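You operate a simulated robot arm through the tools that you are given. There is no shell and no other tool.

You run a simulated robot arm. Do the job below in one go: nothing can be reset, and whatever is moved stays where it is left.

Task
Fill two housings on the steel peg board as the stack cards say.
Fine: white puck first, then blue disc.

Only the result counts: the job must be done as asked and must still hold three seconds after the hand-in. Knocking over, shifting, dropping, spilling or breaking anything else fails it.

Robot
A 7-joint arm with a fingered hand, fixed in place. Base frame: the origin is on the floor under the middle of its stand, x ahead of it, y to its left, z up; the work surface is at about z = 872. Lengths are in mm, angles in rad, forces in N, time in s.
With the tool pointing down near the work surface it reaches from about 400 to 740 mm from the base axis. Its first joint turns from -2.897 to 2.897 rad. Payload 3.4 kg.
Tool frame: the origin (TCP) lies between the finger pads and is the grasp point; the fingertips stand 25 mm ahead of it; z points along the fingers, y is the line along which they close. The gripper opens to 88 mm; its body begins 29 mm behind the TCP. The gripper is a hand of 3 fingers: y runs from the thumb to the fingers, the wrist lies at [-13, -106, -174] in the tool frame, and closing takes about 1.5 s.
Orientation is that of the tool frame in the base frame, as [roll, pitch, yaw] about the fixed x, y, z axes, in that order (R = Rz(yaw) Ry(pitch) Rx(roll)). With the fingers straight down and the wrist toward the robot, the tool's x, y and z point along [0, 1, 0], [1, 0, 0] and [0, 0, -1] of the base frame.

Tools
- The arm moves only by the tool send_rows. Its argument "rows" is a list of rows, each a list of 3 entries, a list of its own where there are three numbers: the shift along the tool's x, y, z in units of 20 mm (1.0 is 20 mm), then the turn, a rotation vector about the tool's x, y, z in units of 6 degrees (1.0 is 6 degrees), then the opening, from 0 (shut) to 1 (fully open). In form: [[[dx, dy, dz], [wx, wy, wz], jaw], ...]. A call has 1 to 20 rows; each row shifts and turns the commanded pose from where the row before left it, along the tool's axes as they then stand. A call with a number of a shift or a turn outside -1 to 1 is refused whole. Rows are played at 5 a second. More than 50 mm and 0.15 rad between two rows, or a gripper value outside its range, and nothing of the call is played. A pose out of reach is approached as far as the arm can. The call stops where the force on the tool passes 40 N (or 10 N more than at its start, if that is more) or the arm is blocked; 0.2 s more then pass. The fingers move at their own pace (about 72 mm/s each) and stop on an object; they squeeze with about 25 N. The grip force told is the motor's: it shows also when the fingers shut on nothing. Time passes only in rows, and 0.2 s behind the last, so rows that do not move let the fingers close. It gives the time, the measured TCP pose, the force on the tool (base axes), the opening and the grip force at its end, in the units of the frame above (readings bear some noise), with the torque about the TCP (base axes, N m) and any sound that the robot's microphone picked up.
- Cameras (640 x 400 px; columns grow to the right, rows downward): "scene" is fixed at [397.6, -651.4, 1607.3]; the picture's right is [0.99, 0.11, 0.00], its down [0.10, -0.88, -0.46] and it looks along [-0.05, 0.45, -0.89] (base axes); focal length 343 px, centre (320, 200). "wrist" rides on the gripper at [58, -85, -99] in the tool frame; the picture's right is [-0.67, 0.35, -0.66], its down [-0.69, -0.63, 0.37] and it looks along [-0.28, 0.69, 0.66] (tool axes); focal length 261 px, centre (320, 200). There is no depth. A picture from a camera that has moved, and an enlarged one, comes with that camera's place and axes in the base frame and with its lens.
- camera(camera): a new picture of that camera. It takes no simulated time.
- slide_trunk(by): slides the trunk up (or, below 0, down) by that many mm; the arm rides with it, the base frame stays. It gives what a move gives, with no picture.
- preshape(shape): the hand has 3 fingers and takes this shape, open, in about a second: jaw (thumb against the fingers, like two jaws); tri (thumb and two fingers); tip (a fingertip pinch); poke (one finger out to press); point (the index stretched); flat (the hand flat); cup (the hand cupped); fist (a fist). The gripper value then closes the fingers along that shape, each until it touches; the sizes above hold for jaw. It gives what a move gives, with no picture.
- close_up(camera, box): a new picture of the part [left, top, right, bottom] of that camera's present view, enlarged. It takes no simulated time.
- sign_off(): hands the job in; it is judged then, once.

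Nothing tells you positions but the pictures and the camera data. Unless the task says otherwise, let go and move clear before handing in.

The tools are called after "Call:" as name(argument=value, ...) on one line, values as JSON. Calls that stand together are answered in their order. send_rows: Moves the arm, as the interface text tells. Its arguments: {"type":"object","properties":{"rows":{"type":"array","items":{"type":"array"}}},"required":["rows"]} The other tools are called the same way: slide_trunk (by) moves the trunk up or down; preshape (shape) gives the hand a shape; camera (camera) takes a picture; close_up (camera, box) takes an enlarged picture of a part of a camera's view; sign_off () hands the job in.

At the start:

```text
clock: 0.0
tool_pos: [352.3, -304.7, 1136.7]
ee_rot: [-3.14, 0.002, 1.569]
force: [0.4, 0.2, -0.1]
wrist_torque: [-0.01, 0.04, 0.03]
grip_width: 87.4
finger_force: 0.0
shape: jaw
trunk travel left (down, up): [-525.0, 65.0]
```

scene: 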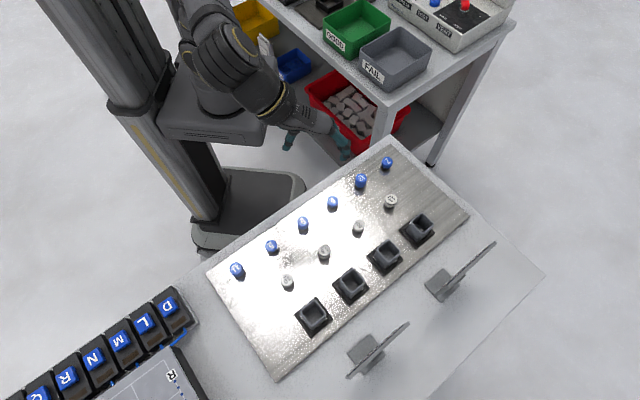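
wrist: 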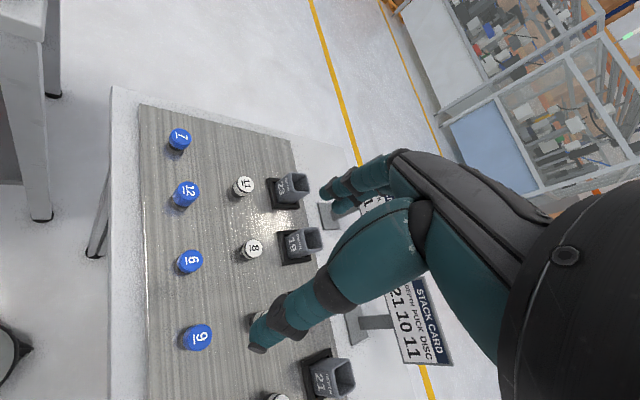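

I see a steel peg board with blue discs, white pucks and four black housings, plus two stack cards facing away from the scene camera. I'll look closer at everything first.

Call:
close_up(camera="scene", box=[200, 130, 520, 390])

Call:
close_up(camera="wrist", box=[120, 100, 460, 400])

Call:
close_up(camera="scene", box=[200, 200, 360, 300])

Call:
close_up(camera="scene", box=[320, 140, 480, 240])

Call:
close_up(camera="scene", box=[280, 200, 440, 340])

```text
1.54 times, centred on (360, 260) of scene
camera zoom: at [397.6, -651.4, 1607.3], right [0.99, 0.11, 0.0], down [0.1, -0.88, -0.46], along [-0.05, 0.45, -0.89], focal length 528 px, centre (258, 108)
```

zoom: 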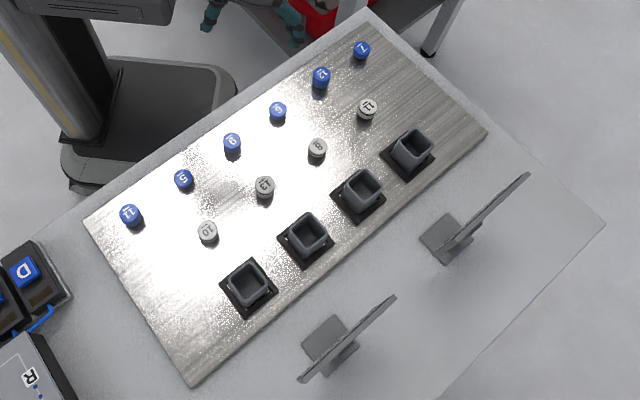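

```text
1.33 times, centred on (290, 250) of wrist
camera zoom: at [267.1, -245.7, 1235.0], right [0.35, -0.67, 0.66], down [-0.63, -0.69, -0.37], along [0.69, -0.29, -0.66], focal length 348 px, centre (360, 133)
```

zoom: 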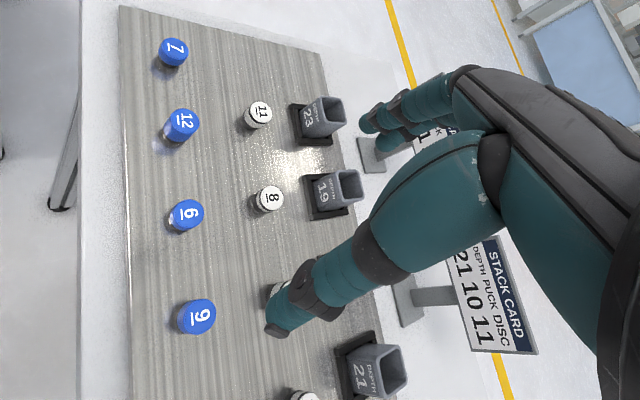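

```text
4.00 times, centred on (280, 250) of scene
camera zoom: at [397.6, -651.4, 1607.3], right [0.99, 0.11, 0.0], down [0.1, -0.88, -0.46], along [-0.05, 0.45, -0.89], focal length 1371 px, centre (480, 0)
```

zoom: 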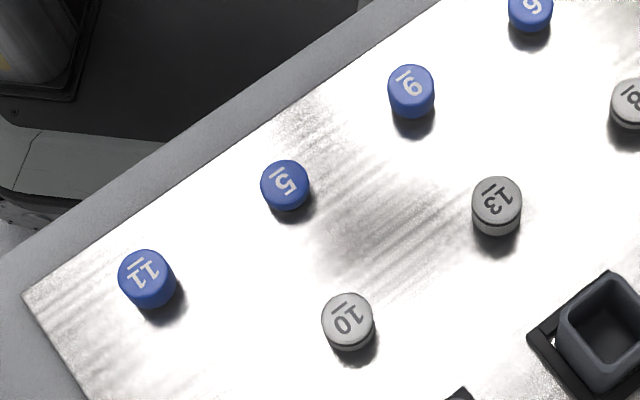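

```text
4.00 times, centred on (400, 190) of scene
camera zoom: at [397.6, -651.4, 1607.3], right [0.99, 0.11, 0.0], down [0.1, -0.88, -0.46], along [-0.05, 0.45, -0.89], focal length 1371 px, centre (0, 240)
```

zoom: 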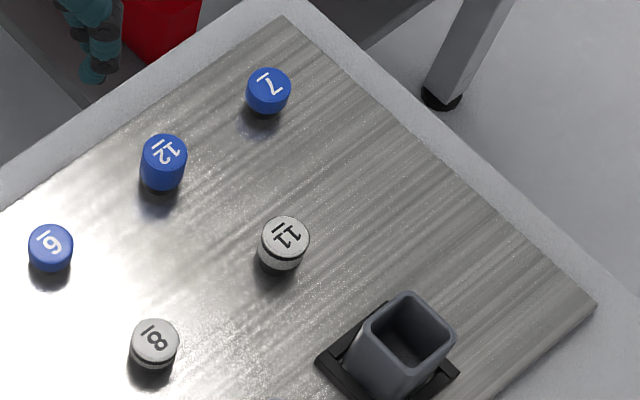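

```text
2.86 times, centred on (360, 270) of scene
camera zoom: at [397.6, -651.4, 1607.3], right [0.99, 0.11, 0.0], down [0.1, -0.88, -0.46], along [-0.05, 0.45, -0.89], focal length 980 px, centre (206, 0)
```

zoom: 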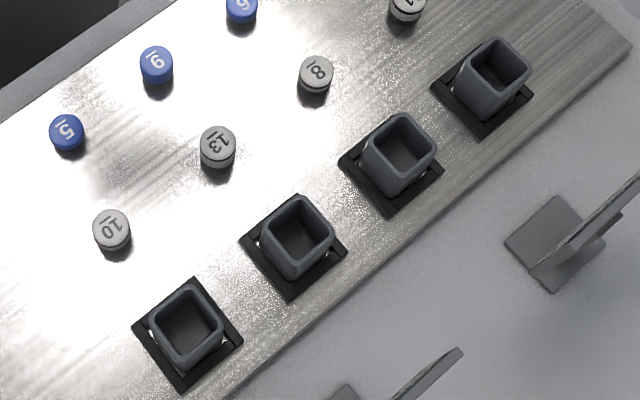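

The near card reads depth 21, puck 10, disc 11; the other card is hidden behind the fingers. I'll turn the hand 45° to line up with the board and look at the second card.

Call:
send_rows(rows=[[[0, 0, 0], [0, 0, 0.9375], 1], [[0, 0, 0], [0, 0, 0.9375], 1], [[0, 0, 0], [0, 0, 0.9375], 1], [[0, 0, 0], [0, 0, 0.9375], 1], [[0, 0, 0], [0, 0, 0.9375], 1], [[0, 0, 0], [0, 0, 0.9375], 1], [[0, 0, 0], [0, 0, 0.9375], 1], [[0, 0, 0], [0, 0, 0.9375], 1]])

Call:
camera(camera="wrist")

Call:
camera(camera="scene")

```text
clock: 1.8
tool_pos: [353.6, -302.9, 1136.6]
ee_rot: [3.141, 0.0, 0.783]
force: [0.8, -1.3, 0.0]
wrist_torque: [-0.01, -0.03, -0.01]
grip_width: 87.7
finger_force: 0.0
shape: jaw
trunk travel left (down, up): [-525.0, 65.0]
```

```text
taken
camera wrist: at [333.9, -202.0, 1233.9], right [-0.23, -0.72, 0.66], down [-0.93, -0.04, -0.37], along [0.29, -0.69, -0.66], focal length 261 px, centre (320, 200)
```

wrist: 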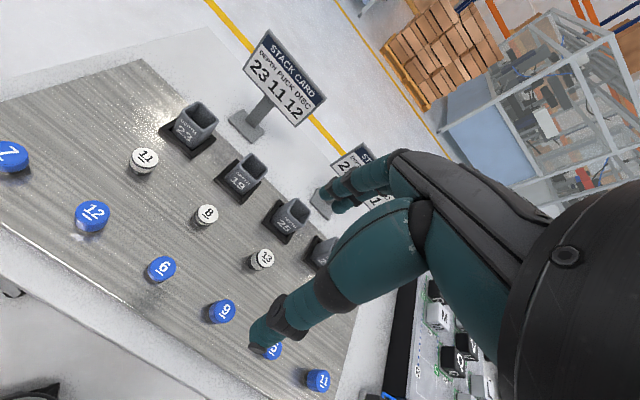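

```text
taken
```

scene: 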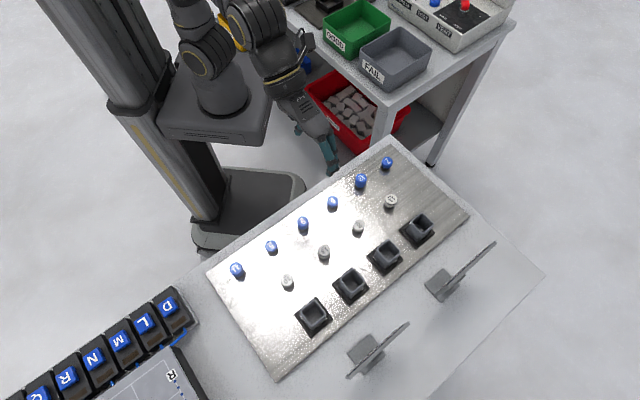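

Call:
close_up(camera="wrist", box=[120, 80, 360, 230])

Call:
close_up(camera="wrist", box=[220, 20, 380, 130])

Call:
close_up(camera="wrist", box=[0, 100, 240, 330])

Call:
close_up(camera="wrist", box=[180, 180, 360, 400])

```text
2.67 times, centred on (240, 155) of wrist
camera zoom: at [333.9, -202.0, 1233.9], right [-0.23, -0.72, 0.66], down [-0.93, -0.04, -0.37], along [0.29, -0.69, -0.66], focal length 695 px, centre (533, 320)
```

zoom: 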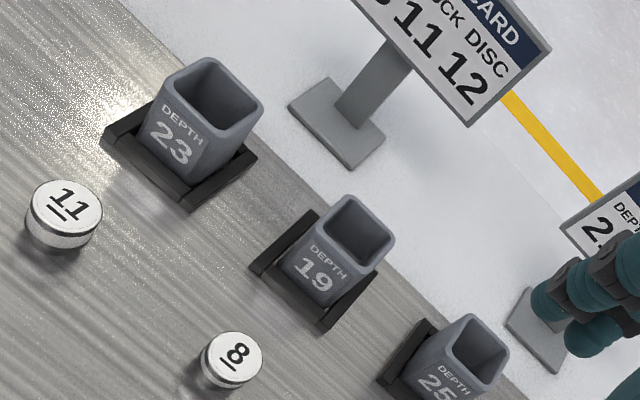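

```text
3.64 times, centred on (300, 75) of wrist
camera zoom: at [333.9, -202.0, 1233.9], right [-0.23, -0.72, 0.66], down [-0.93, -0.04, -0.37], along [0.29, -0.69, -0.66], focal length 948 px, centre (393, 654)
```

zoom: 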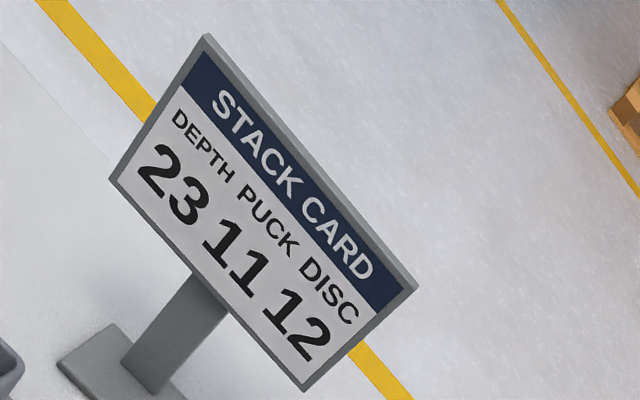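

```text
1.74 times, centred on (120, 215) of wrist
camera zoom: at [333.9, -202.0, 1233.9], right [-0.23, -0.72, 0.66], down [-0.93, -0.04, -0.37], along [0.29, -0.69, -0.66], focal length 453 px, centre (668, 174)
```

zoom: 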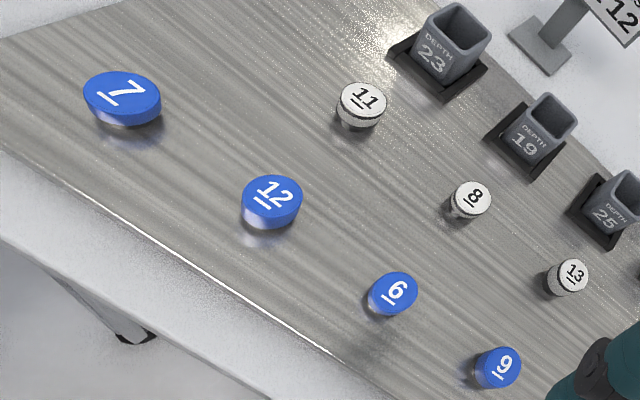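

```text
1.82 times, centred on (270, 290) of wrist
camera zoom: at [333.9, -202.0, 1233.9], right [-0.23, -0.72, 0.66], down [-0.93, -0.04, -0.37], along [0.29, -0.69, -0.66], focal length 474 px, centre (411, 36)
```

zoom: 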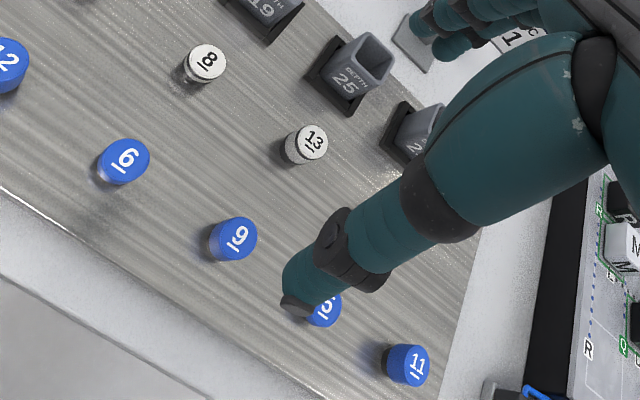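

Card one: depth 23 takes puck 11 and disc 12. Card two: depth 21 takes puck 10 and disc 11. The 23 housing is at the far right of the scene view and the 21 housing at the near left. I'll look at the pieces' shapes closely.

Call:
close_up(camera="scene", box=[376, 180, 440, 220])

Call:
close_up(camera="scene", box=[340, 150, 404, 190])

Call:
close_up(camera="scene", box=[256, 260, 320, 300])

Call:
close_up(camera="scene", box=[210, 250, 274, 290])

Call:
close_up(camera="scene", box=[384, 205, 448, 245])

Call:
close_up(camera="scene", box=[280, 295, 344, 335])

Call:
close_up(camera="wrist", box=[120, 130, 200, 180])

Call:
close_up(camera="wrist", box=[60, 190, 140, 240])

Call:
close_up(camera="wrist", box=[150, 90, 230, 170])

```text
10.00 times, centred on (408, 200) of scene
camera zoom: at [397.6, -651.4, 1607.3], right [0.99, 0.11, 0.0], down [0.1, -0.88, -0.46], along [-0.05, 0.45, -0.89], focal length 3428 px, centre (-560, 200)
```

zoom: 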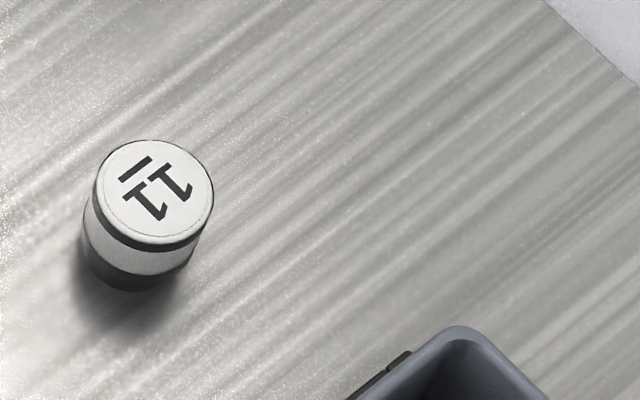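

```text
10.00 times, centred on (372, 170) of scene
camera zoom: at [397.6, -651.4, 1607.3], right [0.99, 0.11, 0.0], down [0.1, -0.88, -0.46], along [-0.05, 0.45, -0.89], focal length 3428 px, centre (-200, 500)
```

zoom: 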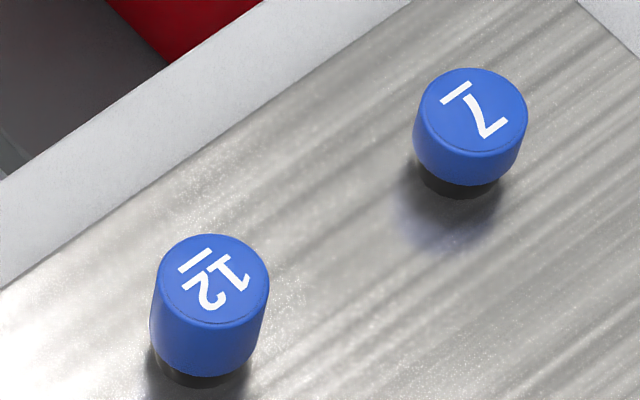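

```text
10.00 times, centred on (288, 280) of scene
camera zoom: at [397.6, -651.4, 1607.3], right [0.99, 0.11, 0.0], down [0.1, -0.88, -0.46], along [-0.05, 0.45, -0.89], focal length 3428 px, centre (640, -600)
```

zoom: 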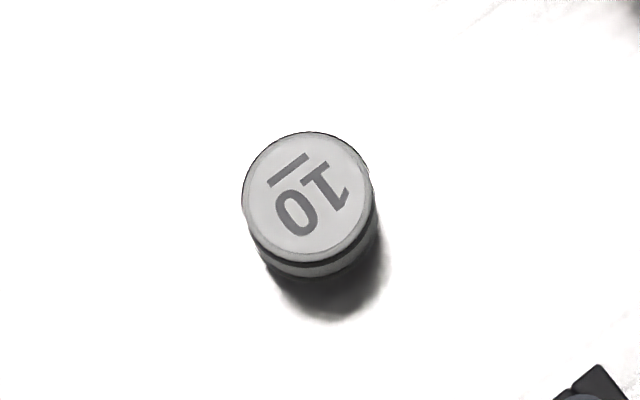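

```text
10.00 times, centred on (242, 270) of scene
camera zoom: at [397.6, -651.4, 1607.3], right [0.99, 0.11, 0.0], down [0.1, -0.88, -0.46], along [-0.05, 0.45, -0.89], focal length 3428 px, centre (1100, -500)
```

zoom: 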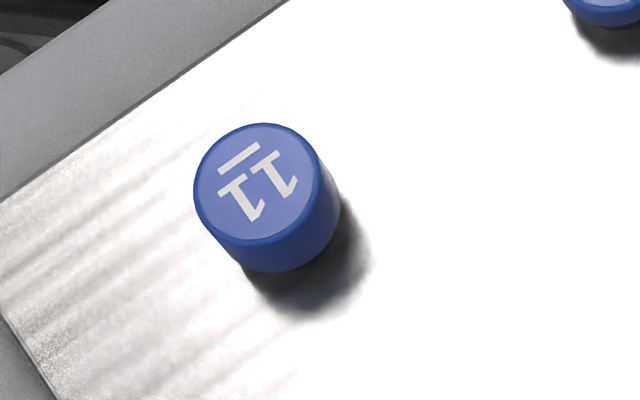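

```text
10.00 times, centred on (416, 225) of scene
camera zoom: at [397.6, -651.4, 1607.3], right [0.99, 0.11, 0.0], down [0.1, -0.88, -0.46], along [-0.05, 0.45, -0.89], focal length 3428 px, centre (-640, -50)
```

zoom: 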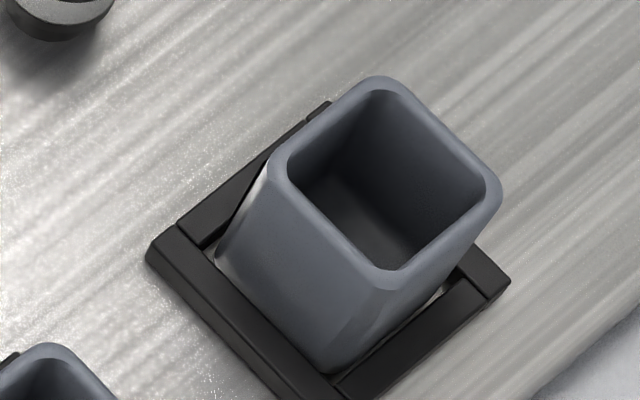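

```text
10.00 times, centred on (312, 315) of scene
camera zoom: at [397.6, -651.4, 1607.3], right [0.99, 0.11, 0.0], down [0.1, -0.88, -0.46], along [-0.05, 0.45, -0.89], focal length 3428 px, centre (400, -950)
```

zoom: 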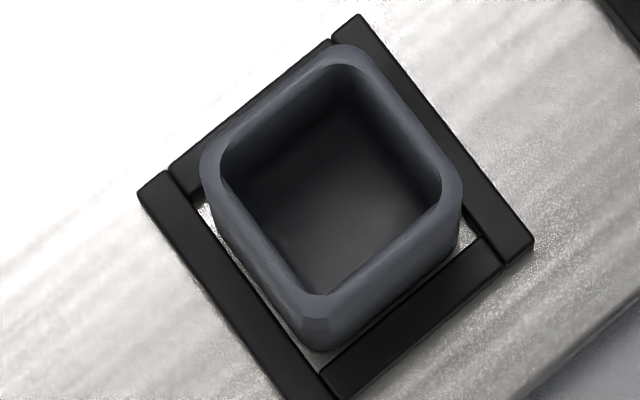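

```text
8.00 times, centred on (160, 155) of wrist
camera zoom: at [333.9, -202.0, 1233.9], right [-0.23, -0.72, 0.66], down [-0.93, -0.04, -0.37], along [0.29, -0.69, -0.66], focal length 2085 px, centre (1600, 560)
```

zoom: 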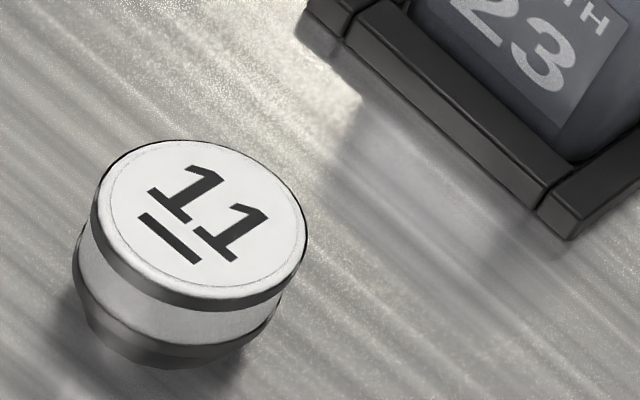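

```text
8.00 times, centred on (100, 215) of wrist
camera zoom: at [333.9, -202.0, 1233.9], right [-0.23, -0.72, 0.66], down [-0.93, -0.04, -0.37], along [0.29, -0.69, -0.66], focal length 2085 px, centre (2080, 80)
```

zoom: 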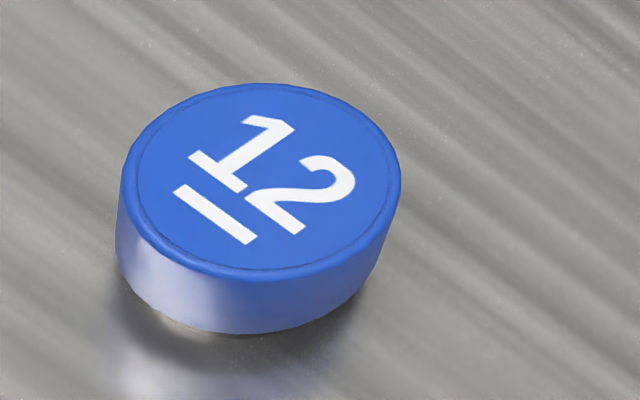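

```text
5.00 times, centred on (190, 130) of wrist
camera zoom: at [333.9, -202.0, 1233.9], right [-0.23, -0.72, 0.66], down [-0.93, -0.04, -0.37], along [0.29, -0.69, -0.66], focal length 1303 px, centre (970, 550)
```

zoom: 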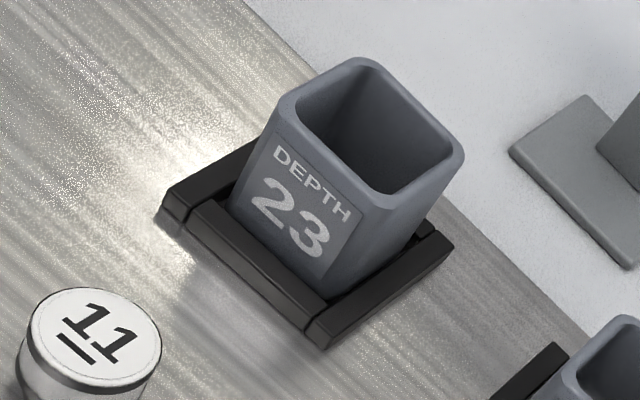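

Pieces are about 28 mm across with heights about 2 mm per number, standing on low posts; the board lies at about 45° to the base axes. I estimate puck 11 at (522, -269) with its top near z = 899, and I'll hover over it now.

Call:
send_rows(rows=[[[0.896, 0.5925, 0.916], [0, 0, 0], 1], [[0.896, 0.5925, 0.916], [0, 0, 0], 1], [[0.896, 0.5925, 0.916], [0, 0, 0], 1], [[0.896, 0.5925, 0.916], [0, 0, 0], 1], [[0.896, 0.5925, 0.916], [0, 0, 0], 1], [[0.896, 0.5925, 0.916], [0, 0, 0], 1], [[0.896, 0.5925, 0.916], [0, 0, 0], 1], [[0.896, 0.5925, 0.916], [0, 0, 0], 1], [[0, 0, 0], [0, 0, 0], 1], [[0, 0, 0], [0, 0, 0], 0.6], [[0, 0, 0], [0, 0, 0], 0.6], [[0, 0, 0], [0, 0, 0], 0.6]])

Call:
camera(camera="wrist")

Call:
camera(camera="scene")

```text
clock: 4.4
tool_pos: [519.8, -270.0, 991.2]
ee_rot: [3.141, 0.0, 0.785]
force: [-0.3, -0.2, -0.1]
wrist_torque: [-0.01, -0.02, -0.02]
grip_width: 53.3
finger_force: 0.0
shape: jaw
trunk travel left (down, up): [-525.0, 65.0]
```

```text
taken
camera wrist: at [500.8, -168.8, 1089.2], right [-0.23, -0.72, 0.66], down [-0.93, -0.04, -0.37], along [0.29, -0.69, -0.66], focal length 261 px, centre (320, 200)
```

wrist: 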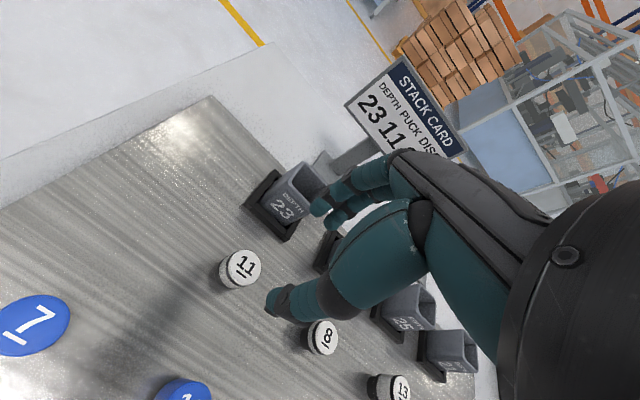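

```text
taken
```

scene: 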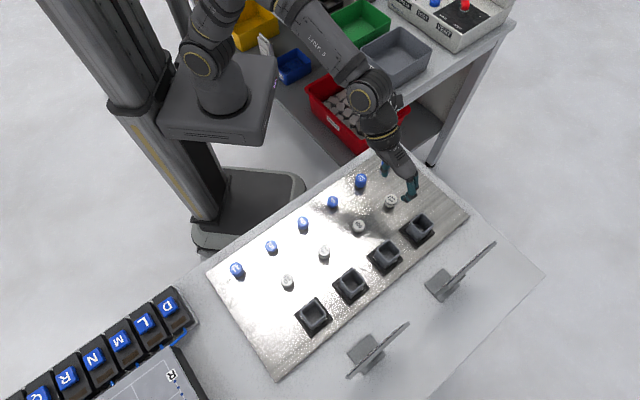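

Call:
close_up(camera="wrist", box=[200, 230, 296, 290])

Call:
close_up(camera="scene", box=[360, 140, 456, 200])

Call:
close_up(camera="wrist", box=[240, 140, 400, 340])

```text
6.67 times, centred on (248, 260) of wrist
camera zoom: at [500.8, -168.8, 1089.2], right [-0.23, -0.72, 0.66], down [-0.93, -0.04, -0.37], along [0.29, -0.69, -0.66], focal length 1738 px, centre (800, -200)
```

zoom: 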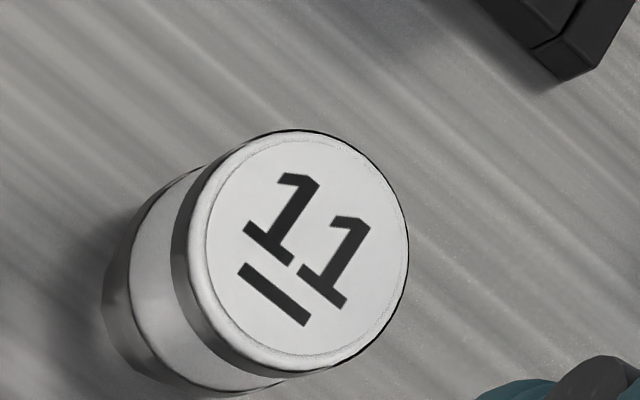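

```text
6.67 times, centred on (408, 170) of scene
camera zoom: at [397.6, -651.4, 1607.3], right [0.99, 0.11, 0.0], down [0.1, -0.88, -0.46], along [-0.05, 0.45, -0.89], focal length 2286 px, centre (-267, 400)
```

zoom: 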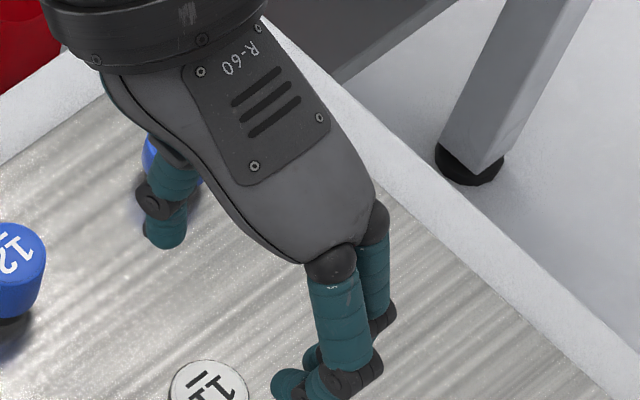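

```text
2.00 times, centred on (320, 240) of wrist
camera zoom: at [500.8, -168.8, 1089.2], right [-0.23, -0.72, 0.66], down [-0.93, -0.04, -0.37], along [0.29, -0.69, -0.66], focal length 521 px, centre (320, 120)
```

zoom: 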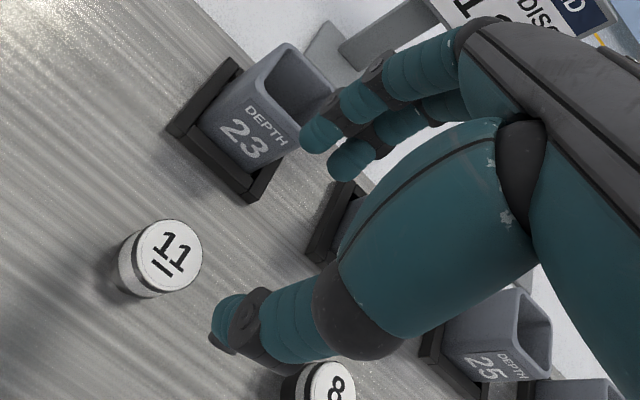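

Puck 11 sits about 4 mm off the tool axis from this view. I'll lower a bit, centre, and check how the fingers look when nearly closed.

Call:
send_rows(rows=[[[0.09, 0.07, 0.75], [0, 0, 0], 0.6], [[0.09, 0.07, 0.75], [0, 0, 0], 0.6], [[0, 0, 0], [0, 0, 0], 0.33], [[0, 0, 0], [0, 0, 0], 0.33], [[0, 0, 0], [0, 0, 0], 0.33]])

Call:
camera(camera="wrist")

Call:
close_up(camera="wrist", box=[200, 160, 360, 340])

Call:
close_up(camera="scene", box=[360, 140, 456, 200])

Call:
close_up(camera="scene", box=[360, 160, 424, 220])

```text
clock: 5.6
tool_pos: [526.5, -269.7, 961.0]
ee_rot: [-3.141, -0.001, 0.785]
force: [0.2, 0.2, -0.4]
wrist_torque: [0.0, 0.01, -0.01]
grip_width: 29.8
finger_force: 0.0
shape: jaw
trunk travel left (down, up): [-525.0, 65.0]
```

```text
taken
camera wrist: at [506.5, -168.5, 1059.5], right [-0.23, -0.72, 0.66], down [-0.93, -0.04, -0.37], along [0.29, -0.69, -0.66], focal length 261 px, centre (320, 200)
```

wrist: 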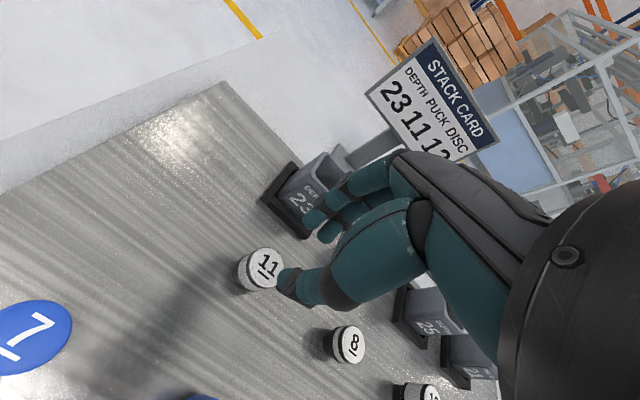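

```text
2.22 times, centred on (280, 250) of wrist
camera zoom: at [506.5, -168.5, 1059.5], right [-0.23, -0.72, 0.66], down [-0.93, -0.04, -0.37], along [0.29, -0.69, -0.66], focal length 579 px, centre (409, 89)
```

zoom: 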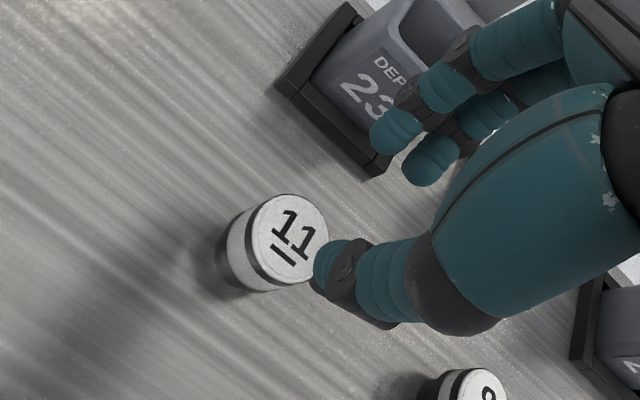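

```text
6.67 times, centred on (408, 170) of scene
camera zoom: at [397.6, -651.4, 1607.3], right [0.99, 0.11, 0.0], down [0.1, -0.88, -0.46], along [-0.05, 0.45, -0.89], focal length 2286 px, centre (-267, 400)
```

zoom: 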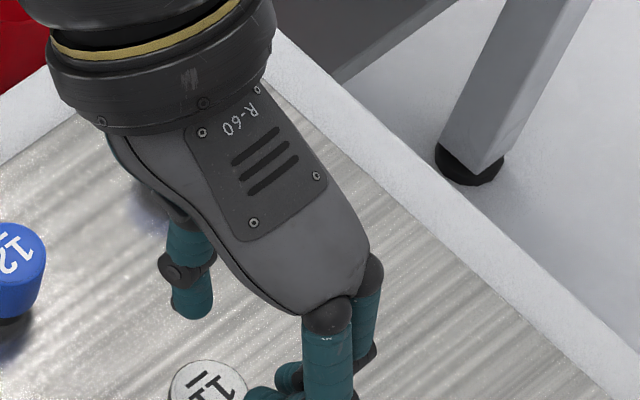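

```text
6.67 times, centred on (392, 190) of scene
camera zoom: at [397.6, -651.4, 1607.3], right [0.99, 0.11, 0.0], down [0.1, -0.88, -0.46], along [-0.05, 0.45, -0.89], focal length 2286 px, centre (-160, 267)
```

zoom: 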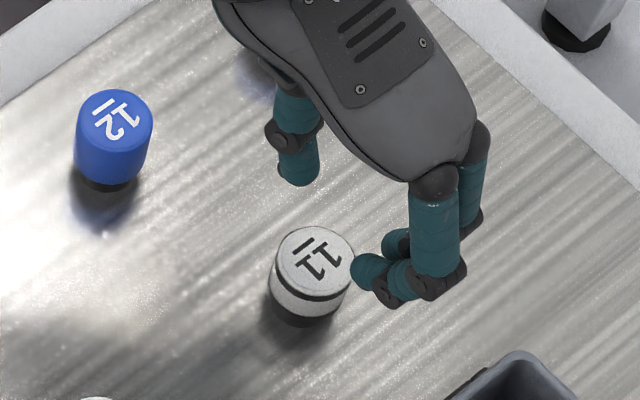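

The fingertips curl inward at this opening, while the thumb points straight down. I'll zoom in to gauge how far each tip reaches below the TCP.

Call:
close_up(camera="wrist", box=[256, 190, 352, 310])

Call:
close_up(camera="scene", box=[392, 170, 424, 210])

Call:
close_up(camera="wrist", box=[230, 230, 310, 310])

```text
3.33 times, centred on (304, 250) of wrist
camera zoom: at [506.5, -168.5, 1059.5], right [-0.23, -0.72, 0.66], down [-0.93, -0.04, -0.37], along [0.29, -0.69, -0.66], focal length 869 px, centre (373, 33)
```

zoom: 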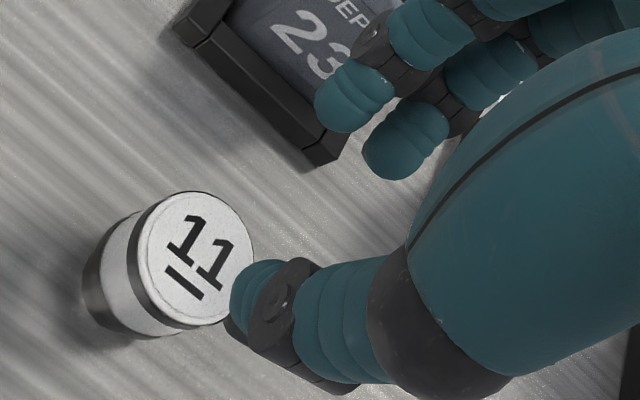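

```text
10.00 times, centred on (408, 190) of scene
camera zoom: at [397.6, -651.4, 1607.3], right [0.99, 0.11, 0.0], down [0.1, -0.88, -0.46], along [-0.05, 0.45, -0.89], focal length 3428 px, centre (-560, 300)
```

zoom: 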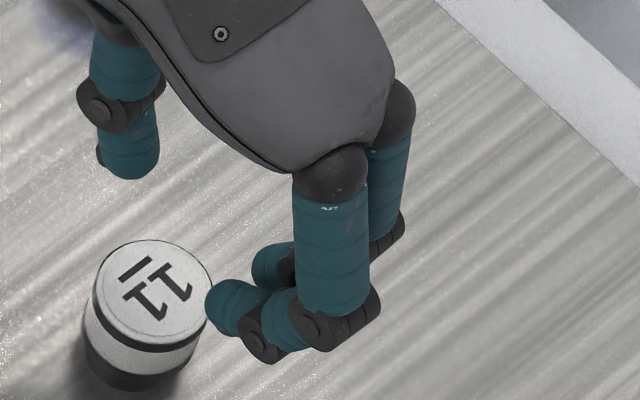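

```text
5.00 times, centred on (270, 270) of wrist
camera zoom: at [506.5, -168.5, 1059.5], right [-0.23, -0.72, 0.66], down [-0.93, -0.04, -0.37], along [0.29, -0.69, -0.66], focal length 1303 px, centre (570, -150)
```

zoom: 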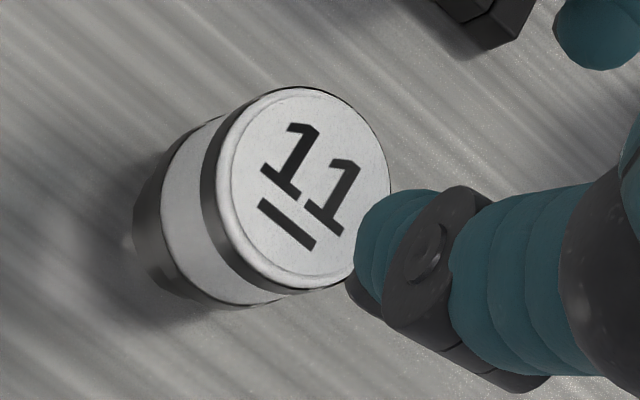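

At 30 mm opening the thumb tip reaches about 31 mm and the fingertips about 20–27 mm below the TCP. The puck is nearly centred, so I'll reopen to about 53 mm and lower to z ≈ 930 to re-measure.

Call:
send_rows(rows=[[[0, 0, 0], [0, 0, 0], 0.62], [[0, 0, 0], [0, 0, 0], 0.62], [[-0.012, -0.017, 0.76], [0, 0, 0], 0.62], [[-0.012, -0.017, 0.76], [0, 0, 0], 0.62], [[0, 0, 0], [0, 0, 0], 0.62]])

Call:
camera(camera="wrist")

Call:
close_up(camera="wrist", box=[230, 190, 358, 310])

Call:
close_up(camera="scene", box=[372, 170, 436, 220])

```text
clock: 6.8
tool_pos: [524.6, -270.3, 930.2]
ee_rot: [3.141, -0.001, 0.784]
force: [-0.3, 1.1, -0.3]
wrist_torque: [0.0, 0.02, 0.0]
grip_width: 54.1
finger_force: 0.0
shape: jaw
trunk travel left (down, up): [-525.0, 65.0]
```

```text
taken
camera wrist: at [506.1, -168.2, 1028.8], right [-0.23, -0.72, 0.66], down [-0.93, -0.04, -0.37], along [0.29, -0.69, -0.66], focal length 261 px, centre (320, 200)
```

wrist: 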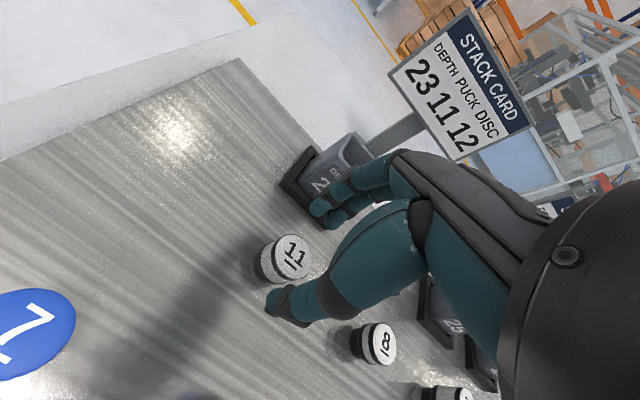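

```text
3.33 times, centred on (294, 250) of wrist
camera zoom: at [506.1, -168.2, 1028.8], right [-0.23, -0.72, 0.66], down [-0.93, -0.04, -0.37], along [0.29, -0.69, -0.66], focal length 869 px, centre (407, 33)
```

zoom: 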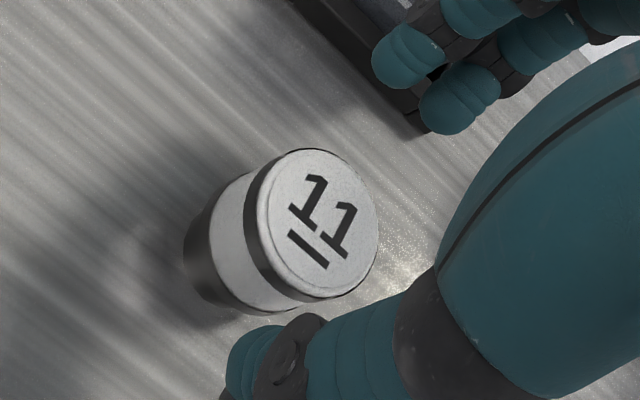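

```text
8.00 times, centred on (404, 195) of scene
camera zoom: at [397.6, -651.4, 1607.3], right [0.99, 0.11, 0.0], down [0.1, -0.88, -0.46], along [-0.05, 0.45, -0.89], focal length 2743 px, centre (-352, 240)
```

zoom: 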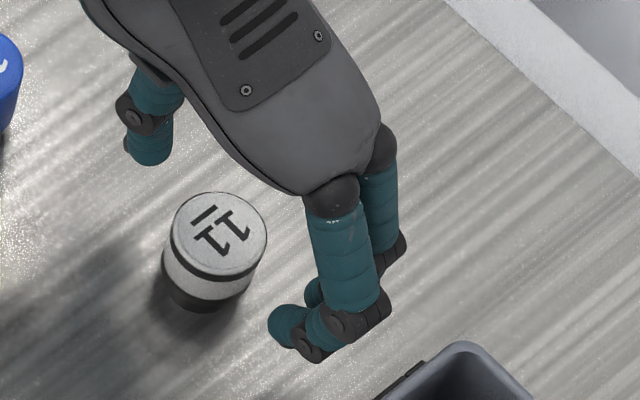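

Puck 11's top triangulates to about (524.6, -270.3, 896). I'll shift 1.3 mm along tool x and lower to TCP z ≈ 910 so the tips straddle its upper half.

Call:
send_rows(rows=[[[-0.032, 0.0, 0.33], [0, 0, 0], 0.62], [[-0.032, 0.0, 0.33], [0, 0, 0], 0.62], [[0, 0.0, 0.33], [0, 0, 0], 0.62], [[0, 0, 0], [0, 0, 0], 0.62]])

Call:
close_up(camera="wrist", box=[230, 170, 390, 330])

Call:
close_up(camera="scene", box=[372, 170, 436, 220])

```text
clock: 7.8
tool_pos: [523.9, -273.1, 910.7]
ee_rot: [-3.14, 0.001, 0.785]
force: [0.0, 0.8, -1.0]
wrist_torque: [0.02, -0.01, 0.01]
grip_width: 54.1
finger_force: 0.1
shape: jaw
trunk travel left (down, up): [-525.0, 65.0]
```

```text
2.50 times, centred on (310, 250) of wrist
camera zoom: at [504.6, -170.1, 1007.6], right [-0.23, -0.72, 0.66], down [-0.93, -0.04, -0.37], along [0.29, -0.69, -0.66], focal length 652 px, centre (345, 75)
```

zoom: 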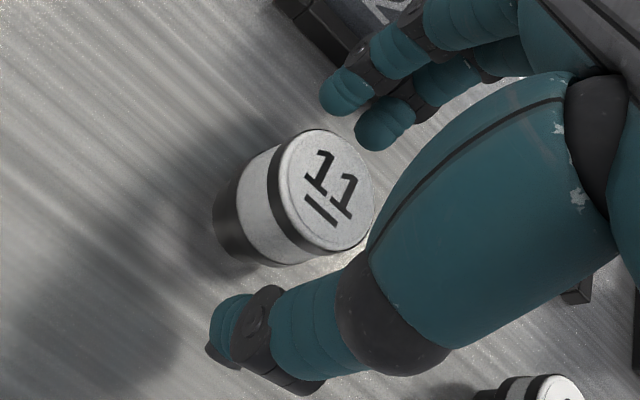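

```text
8.00 times, centred on (404, 195) of scene
camera zoom: at [397.6, -651.4, 1607.3], right [0.99, 0.11, 0.0], down [0.1, -0.88, -0.46], along [-0.05, 0.45, -0.89], focal length 2743 px, centre (-352, 240)
```

zoom: 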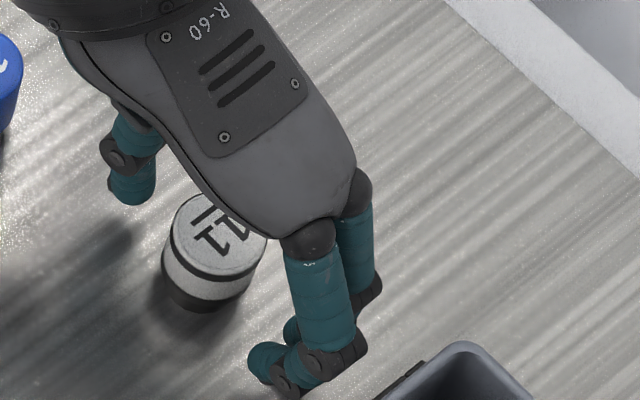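

The puck is now between thumb and fingertips, centred to about 1 mm. I'll close on it.

Call:
send_rows(rows=[[[0, 0, 0], [0, 0, 0], 0.4], [[0, 0, 0], [0, 0, 0], 0.2], [[0, 0, 0], [0, 0, 0], 0.1], [[0, 0, 0], [0, 0, 0], 0.1], [[0, 0, 0], [0, 0, 0], 0.1], [[0, 0, 0], [0, 0, 0], 0.1]])

Call:
close_up(camera="wrist", box=[230, 170, 390, 330])

Call:
close_up(camera="scene", box=[372, 170, 436, 220])

```text
clock: 9.2
tool_pos: [524.0, -272.3, 910.4]
ee_rot: [-3.141, 0.001, 0.784]
force: [-0.2, 0.3, 0.4]
wrist_torque: [0.02, -0.01, -0.01]
grip_width: 18.8
finger_force: 25.2
shape: jaw
trunk travel left (down, up): [-525.0, 65.0]
```

```text
2.50 times, centred on (310, 250) of wrist
camera zoom: at [504.6, -170.1, 1007.8], right [-0.23, -0.72, 0.66], down [-0.93, -0.04, -0.37], along [0.29, -0.69, -0.66], focal length 652 px, centre (345, 75)
```

zoom: 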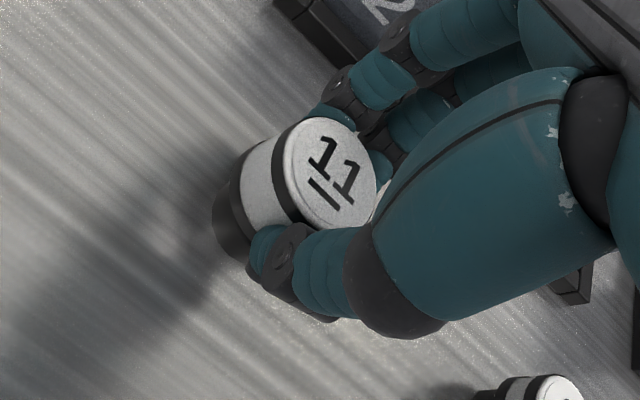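

```text
8.00 times, centred on (404, 195) of scene
camera zoom: at [397.6, -651.4, 1607.3], right [0.99, 0.11, 0.0], down [0.1, -0.88, -0.46], along [-0.05, 0.45, -0.89], focal length 2743 px, centre (-352, 240)
```

zoom: 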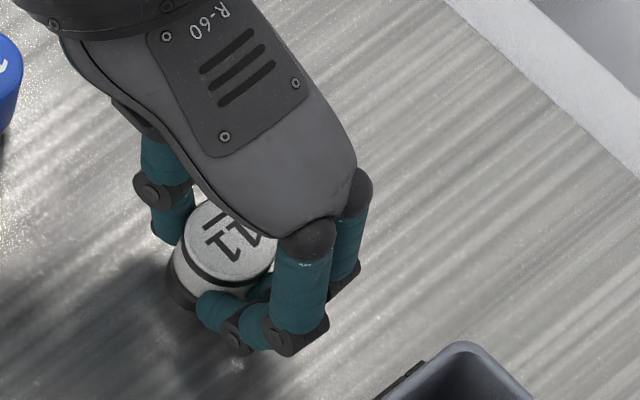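

Call:
close_up(camera="wrist", box=[260, 200, 350, 300])

Call:
close_up(camera="scene", box=[378, 185, 418, 220])

```text
4.00 times, centred on (305, 250) of wrist
camera zoom: at [504.6, -170.1, 1007.8], right [-0.23, -0.72, 0.66], down [-0.93, -0.04, -0.37], along [0.29, -0.69, -0.66], focal length 1043 px, centre (380, 0)
```

zoom: 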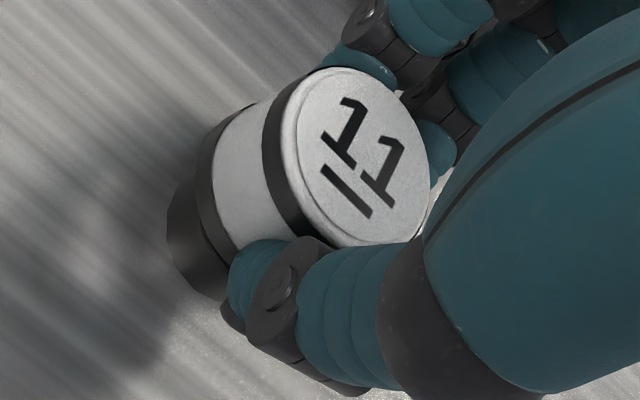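

```text
11.43 times, centred on (398, 202) of scene
camera zoom: at [397.6, -651.4, 1607.3], right [0.99, 0.11, 0.0], down [0.1, -0.88, -0.46], along [-0.05, 0.45, -0.89], focal length 3918 px, centre (-571, 171)
```

zoom: 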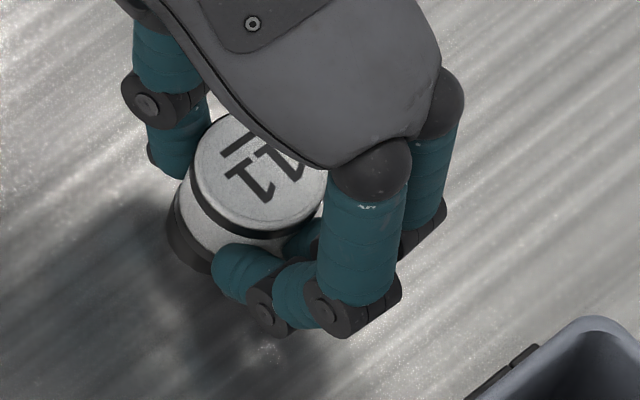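

The puck has been pushed a few mm toward the fingers but is held (25 N). I'll lift it straight up and inspect.

Call:
send_rows(rows=[[[0, 0, -0.3], [0, 0, 0], 0.1], [[0, 0, -0.6], [0, 0, 0], 0.1], [[0, 0, -1], [0, 0, 0], 0.1], [[0, 0, -1], [0, 0, 0], 0.1], [[0, 0, -1], [0, 0, 0], 0.1], [[0, 0, 0], [0, 0, 0], 0.1]])

Call:
camera(camera="wrist")

Call:
close_up(camera="wrist", box=[260, 200, 350, 300])

Call:
close_up(camera="scene", box=[372, 160, 436, 220])

```text
clock: 10.6
tool_pos: [523.0, -272.2, 987.9]
ee_rot: [3.14, 0.001, 0.786]
force: [0.5, 0.3, 0.3]
wrist_torque: [0.02, 0.0, 0.0]
grip_width: 18.9
finger_force: 24.9
shape: jaw
trunk travel left (down, up): [-525.0, 65.0]
```

```text
taken
camera wrist: at [503.7, -169.8, 1085.9], right [-0.23, -0.72, 0.66], down [-0.93, -0.04, -0.37], along [0.29, -0.69, -0.66], focal length 261 px, centre (320, 200)
```

wrist: 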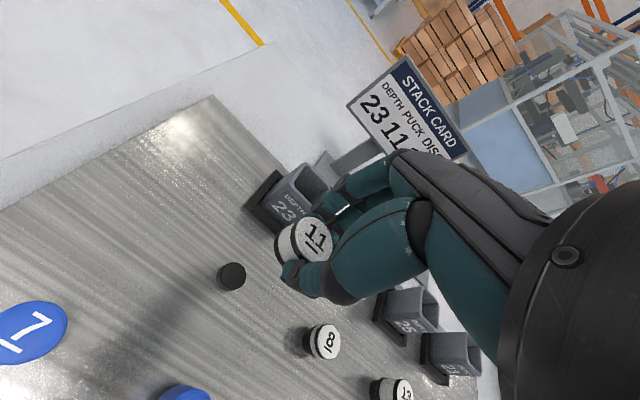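

```text
4.00 times, centred on (305, 250) of wrist
camera zoom: at [503.7, -169.8, 1085.9], right [-0.23, -0.72, 0.66], down [-0.93, -0.04, -0.37], along [0.29, -0.69, -0.66], focal length 1043 px, centre (380, 0)
```

zoom: 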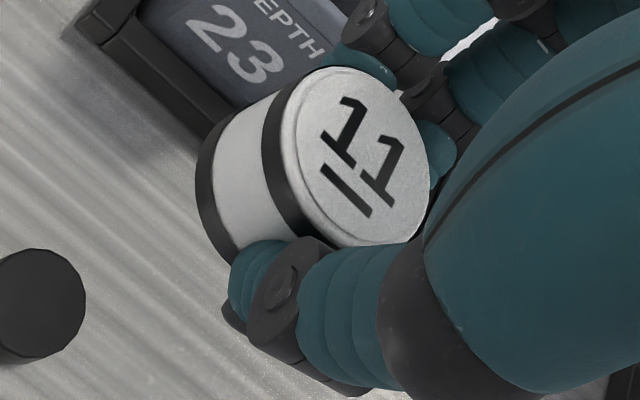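

```text
6.67 times, centred on (404, 190) of scene
camera zoom: at [397.6, -651.4, 1607.3], right [0.99, 0.11, 0.0], down [0.1, -0.88, -0.46], along [-0.05, 0.45, -0.89], focal length 2286 px, centre (-240, 267)
```

zoom: 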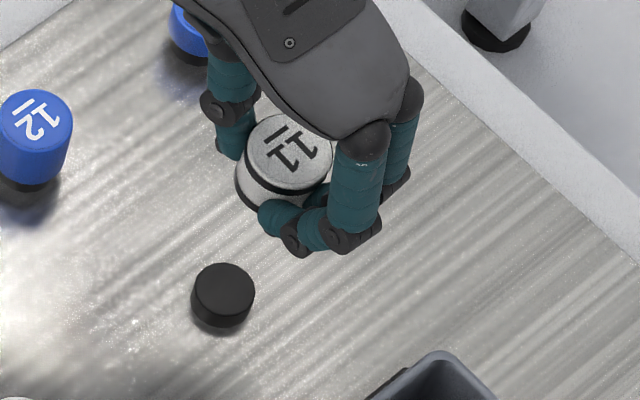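

Call:
close_up(camera="wrist", box=[200, 250, 264, 300])

Call:
close_up(camera="scene", box=[374, 190, 406, 215])

Call:
close_up(camera="wrist", box=[236, 156, 332, 246])

```text
8.00 times, centred on (232, 275) of wrist
camera zoom: at [503.7, -169.8, 1085.9], right [-0.23, -0.72, 0.66], down [-0.93, -0.04, -0.37], along [0.29, -0.69, -0.66], focal length 2085 px, centre (1024, -400)
```

zoom: 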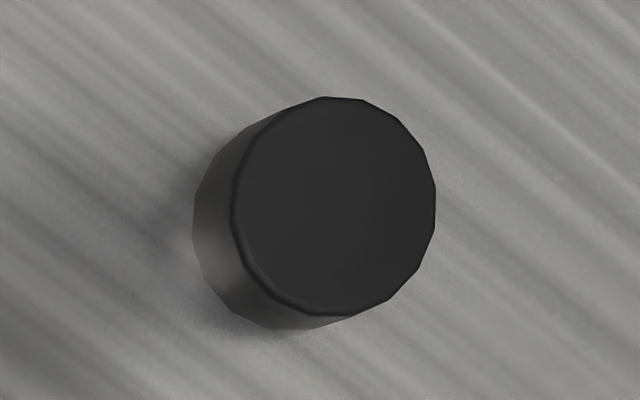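

```text
16.00 times, centred on (390, 202) of scene
camera zoom: at [397.6, -651.4, 1607.3], right [0.99, 0.11, 0.0], down [0.1, -0.88, -0.46], along [-0.05, 0.45, -0.89], focal length 5486 px, centre (-800, 160)
```

zoom: 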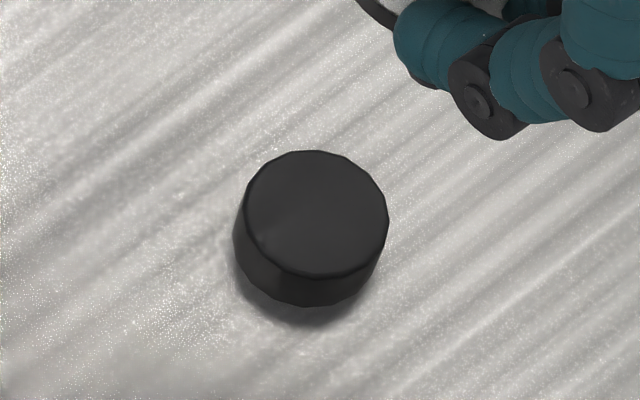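

```text
4.44 times, centred on (284, 201) of wrist
camera zoom: at [503.7, -169.8, 1085.9], right [-0.23, -0.72, 0.66], down [-0.93, -0.04, -0.37], along [0.29, -0.69, -0.66], focal length 1158 px, centre (480, 196)
```

zoom: 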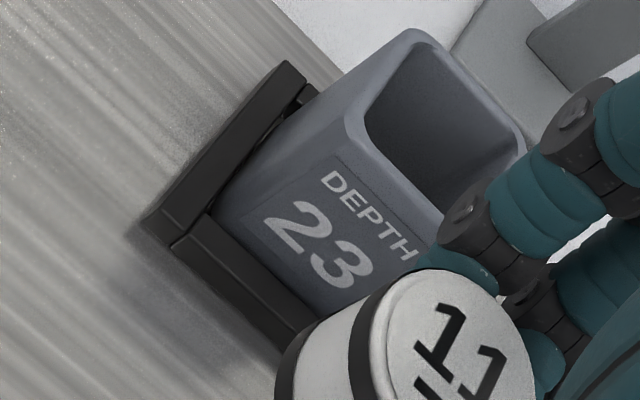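

The puck is held, but the thumb tip reaches almost to its bottom edge, so it could hardly enter the housing before release. I'll set it back on its black post and regrasp about 6 mm higher.

Call:
send_rows(rows=[[[0, 0, 1], [0, 0, 0], 0.1], [[0, 0, 1], [0, 0, 0], 0.1], [[0, 0, 1], [0, 0, 0], 0.1], [[0, 0, 0.5], [0, 0, 0], 0.1], [[0, 0, 0.3], [0, 0, 0], 0.1], [[0, 0, 0.1], [0, 0, 0], 0.1], [[0, 0, 0], [0, 0, 0], 0.1]])

Call:
close_up(camera="wrist", box=[260, 200, 350, 300])

Call:
close_up(camera="scene", box=[378, 185, 418, 220])

```text
clock: 12.2
tool_pos: [522.2, -271.8, 911.4]
ee_rot: [3.141, -0.001, 0.786]
force: [0.6, 0.3, -1.2]
wrist_torque: [-0.02, 0.02, 0.01]
grip_width: 19.0
finger_force: 25.3
shape: jaw
trunk travel left (down, up): [-525.0, 65.0]
```

```text
4.00 times, centred on (305, 250) of wrist
camera zoom: at [503.4, -169.4, 1009.3], right [-0.23, -0.72, 0.66], down [-0.93, -0.04, -0.37], along [0.29, -0.69, -0.66], focal length 1043 px, centre (380, 0)
```

zoom: 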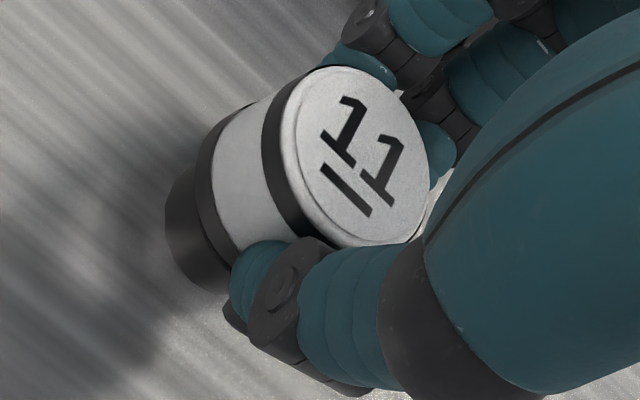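

```text
11.43 times, centred on (398, 202) of scene
camera zoom: at [397.6, -651.4, 1607.3], right [0.99, 0.11, 0.0], down [0.1, -0.88, -0.46], along [-0.05, 0.45, -0.89], focal length 3918 px, centre (-571, 171)
```

zoom: 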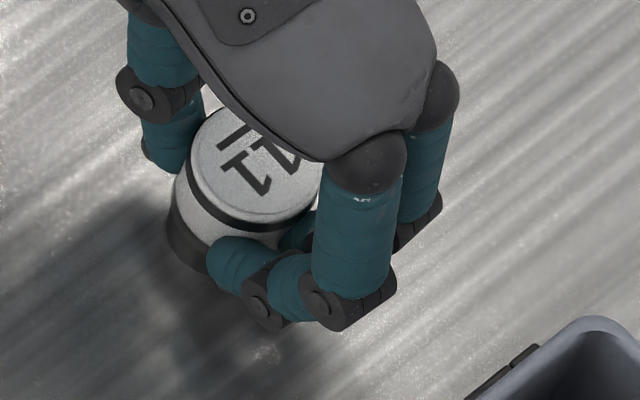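

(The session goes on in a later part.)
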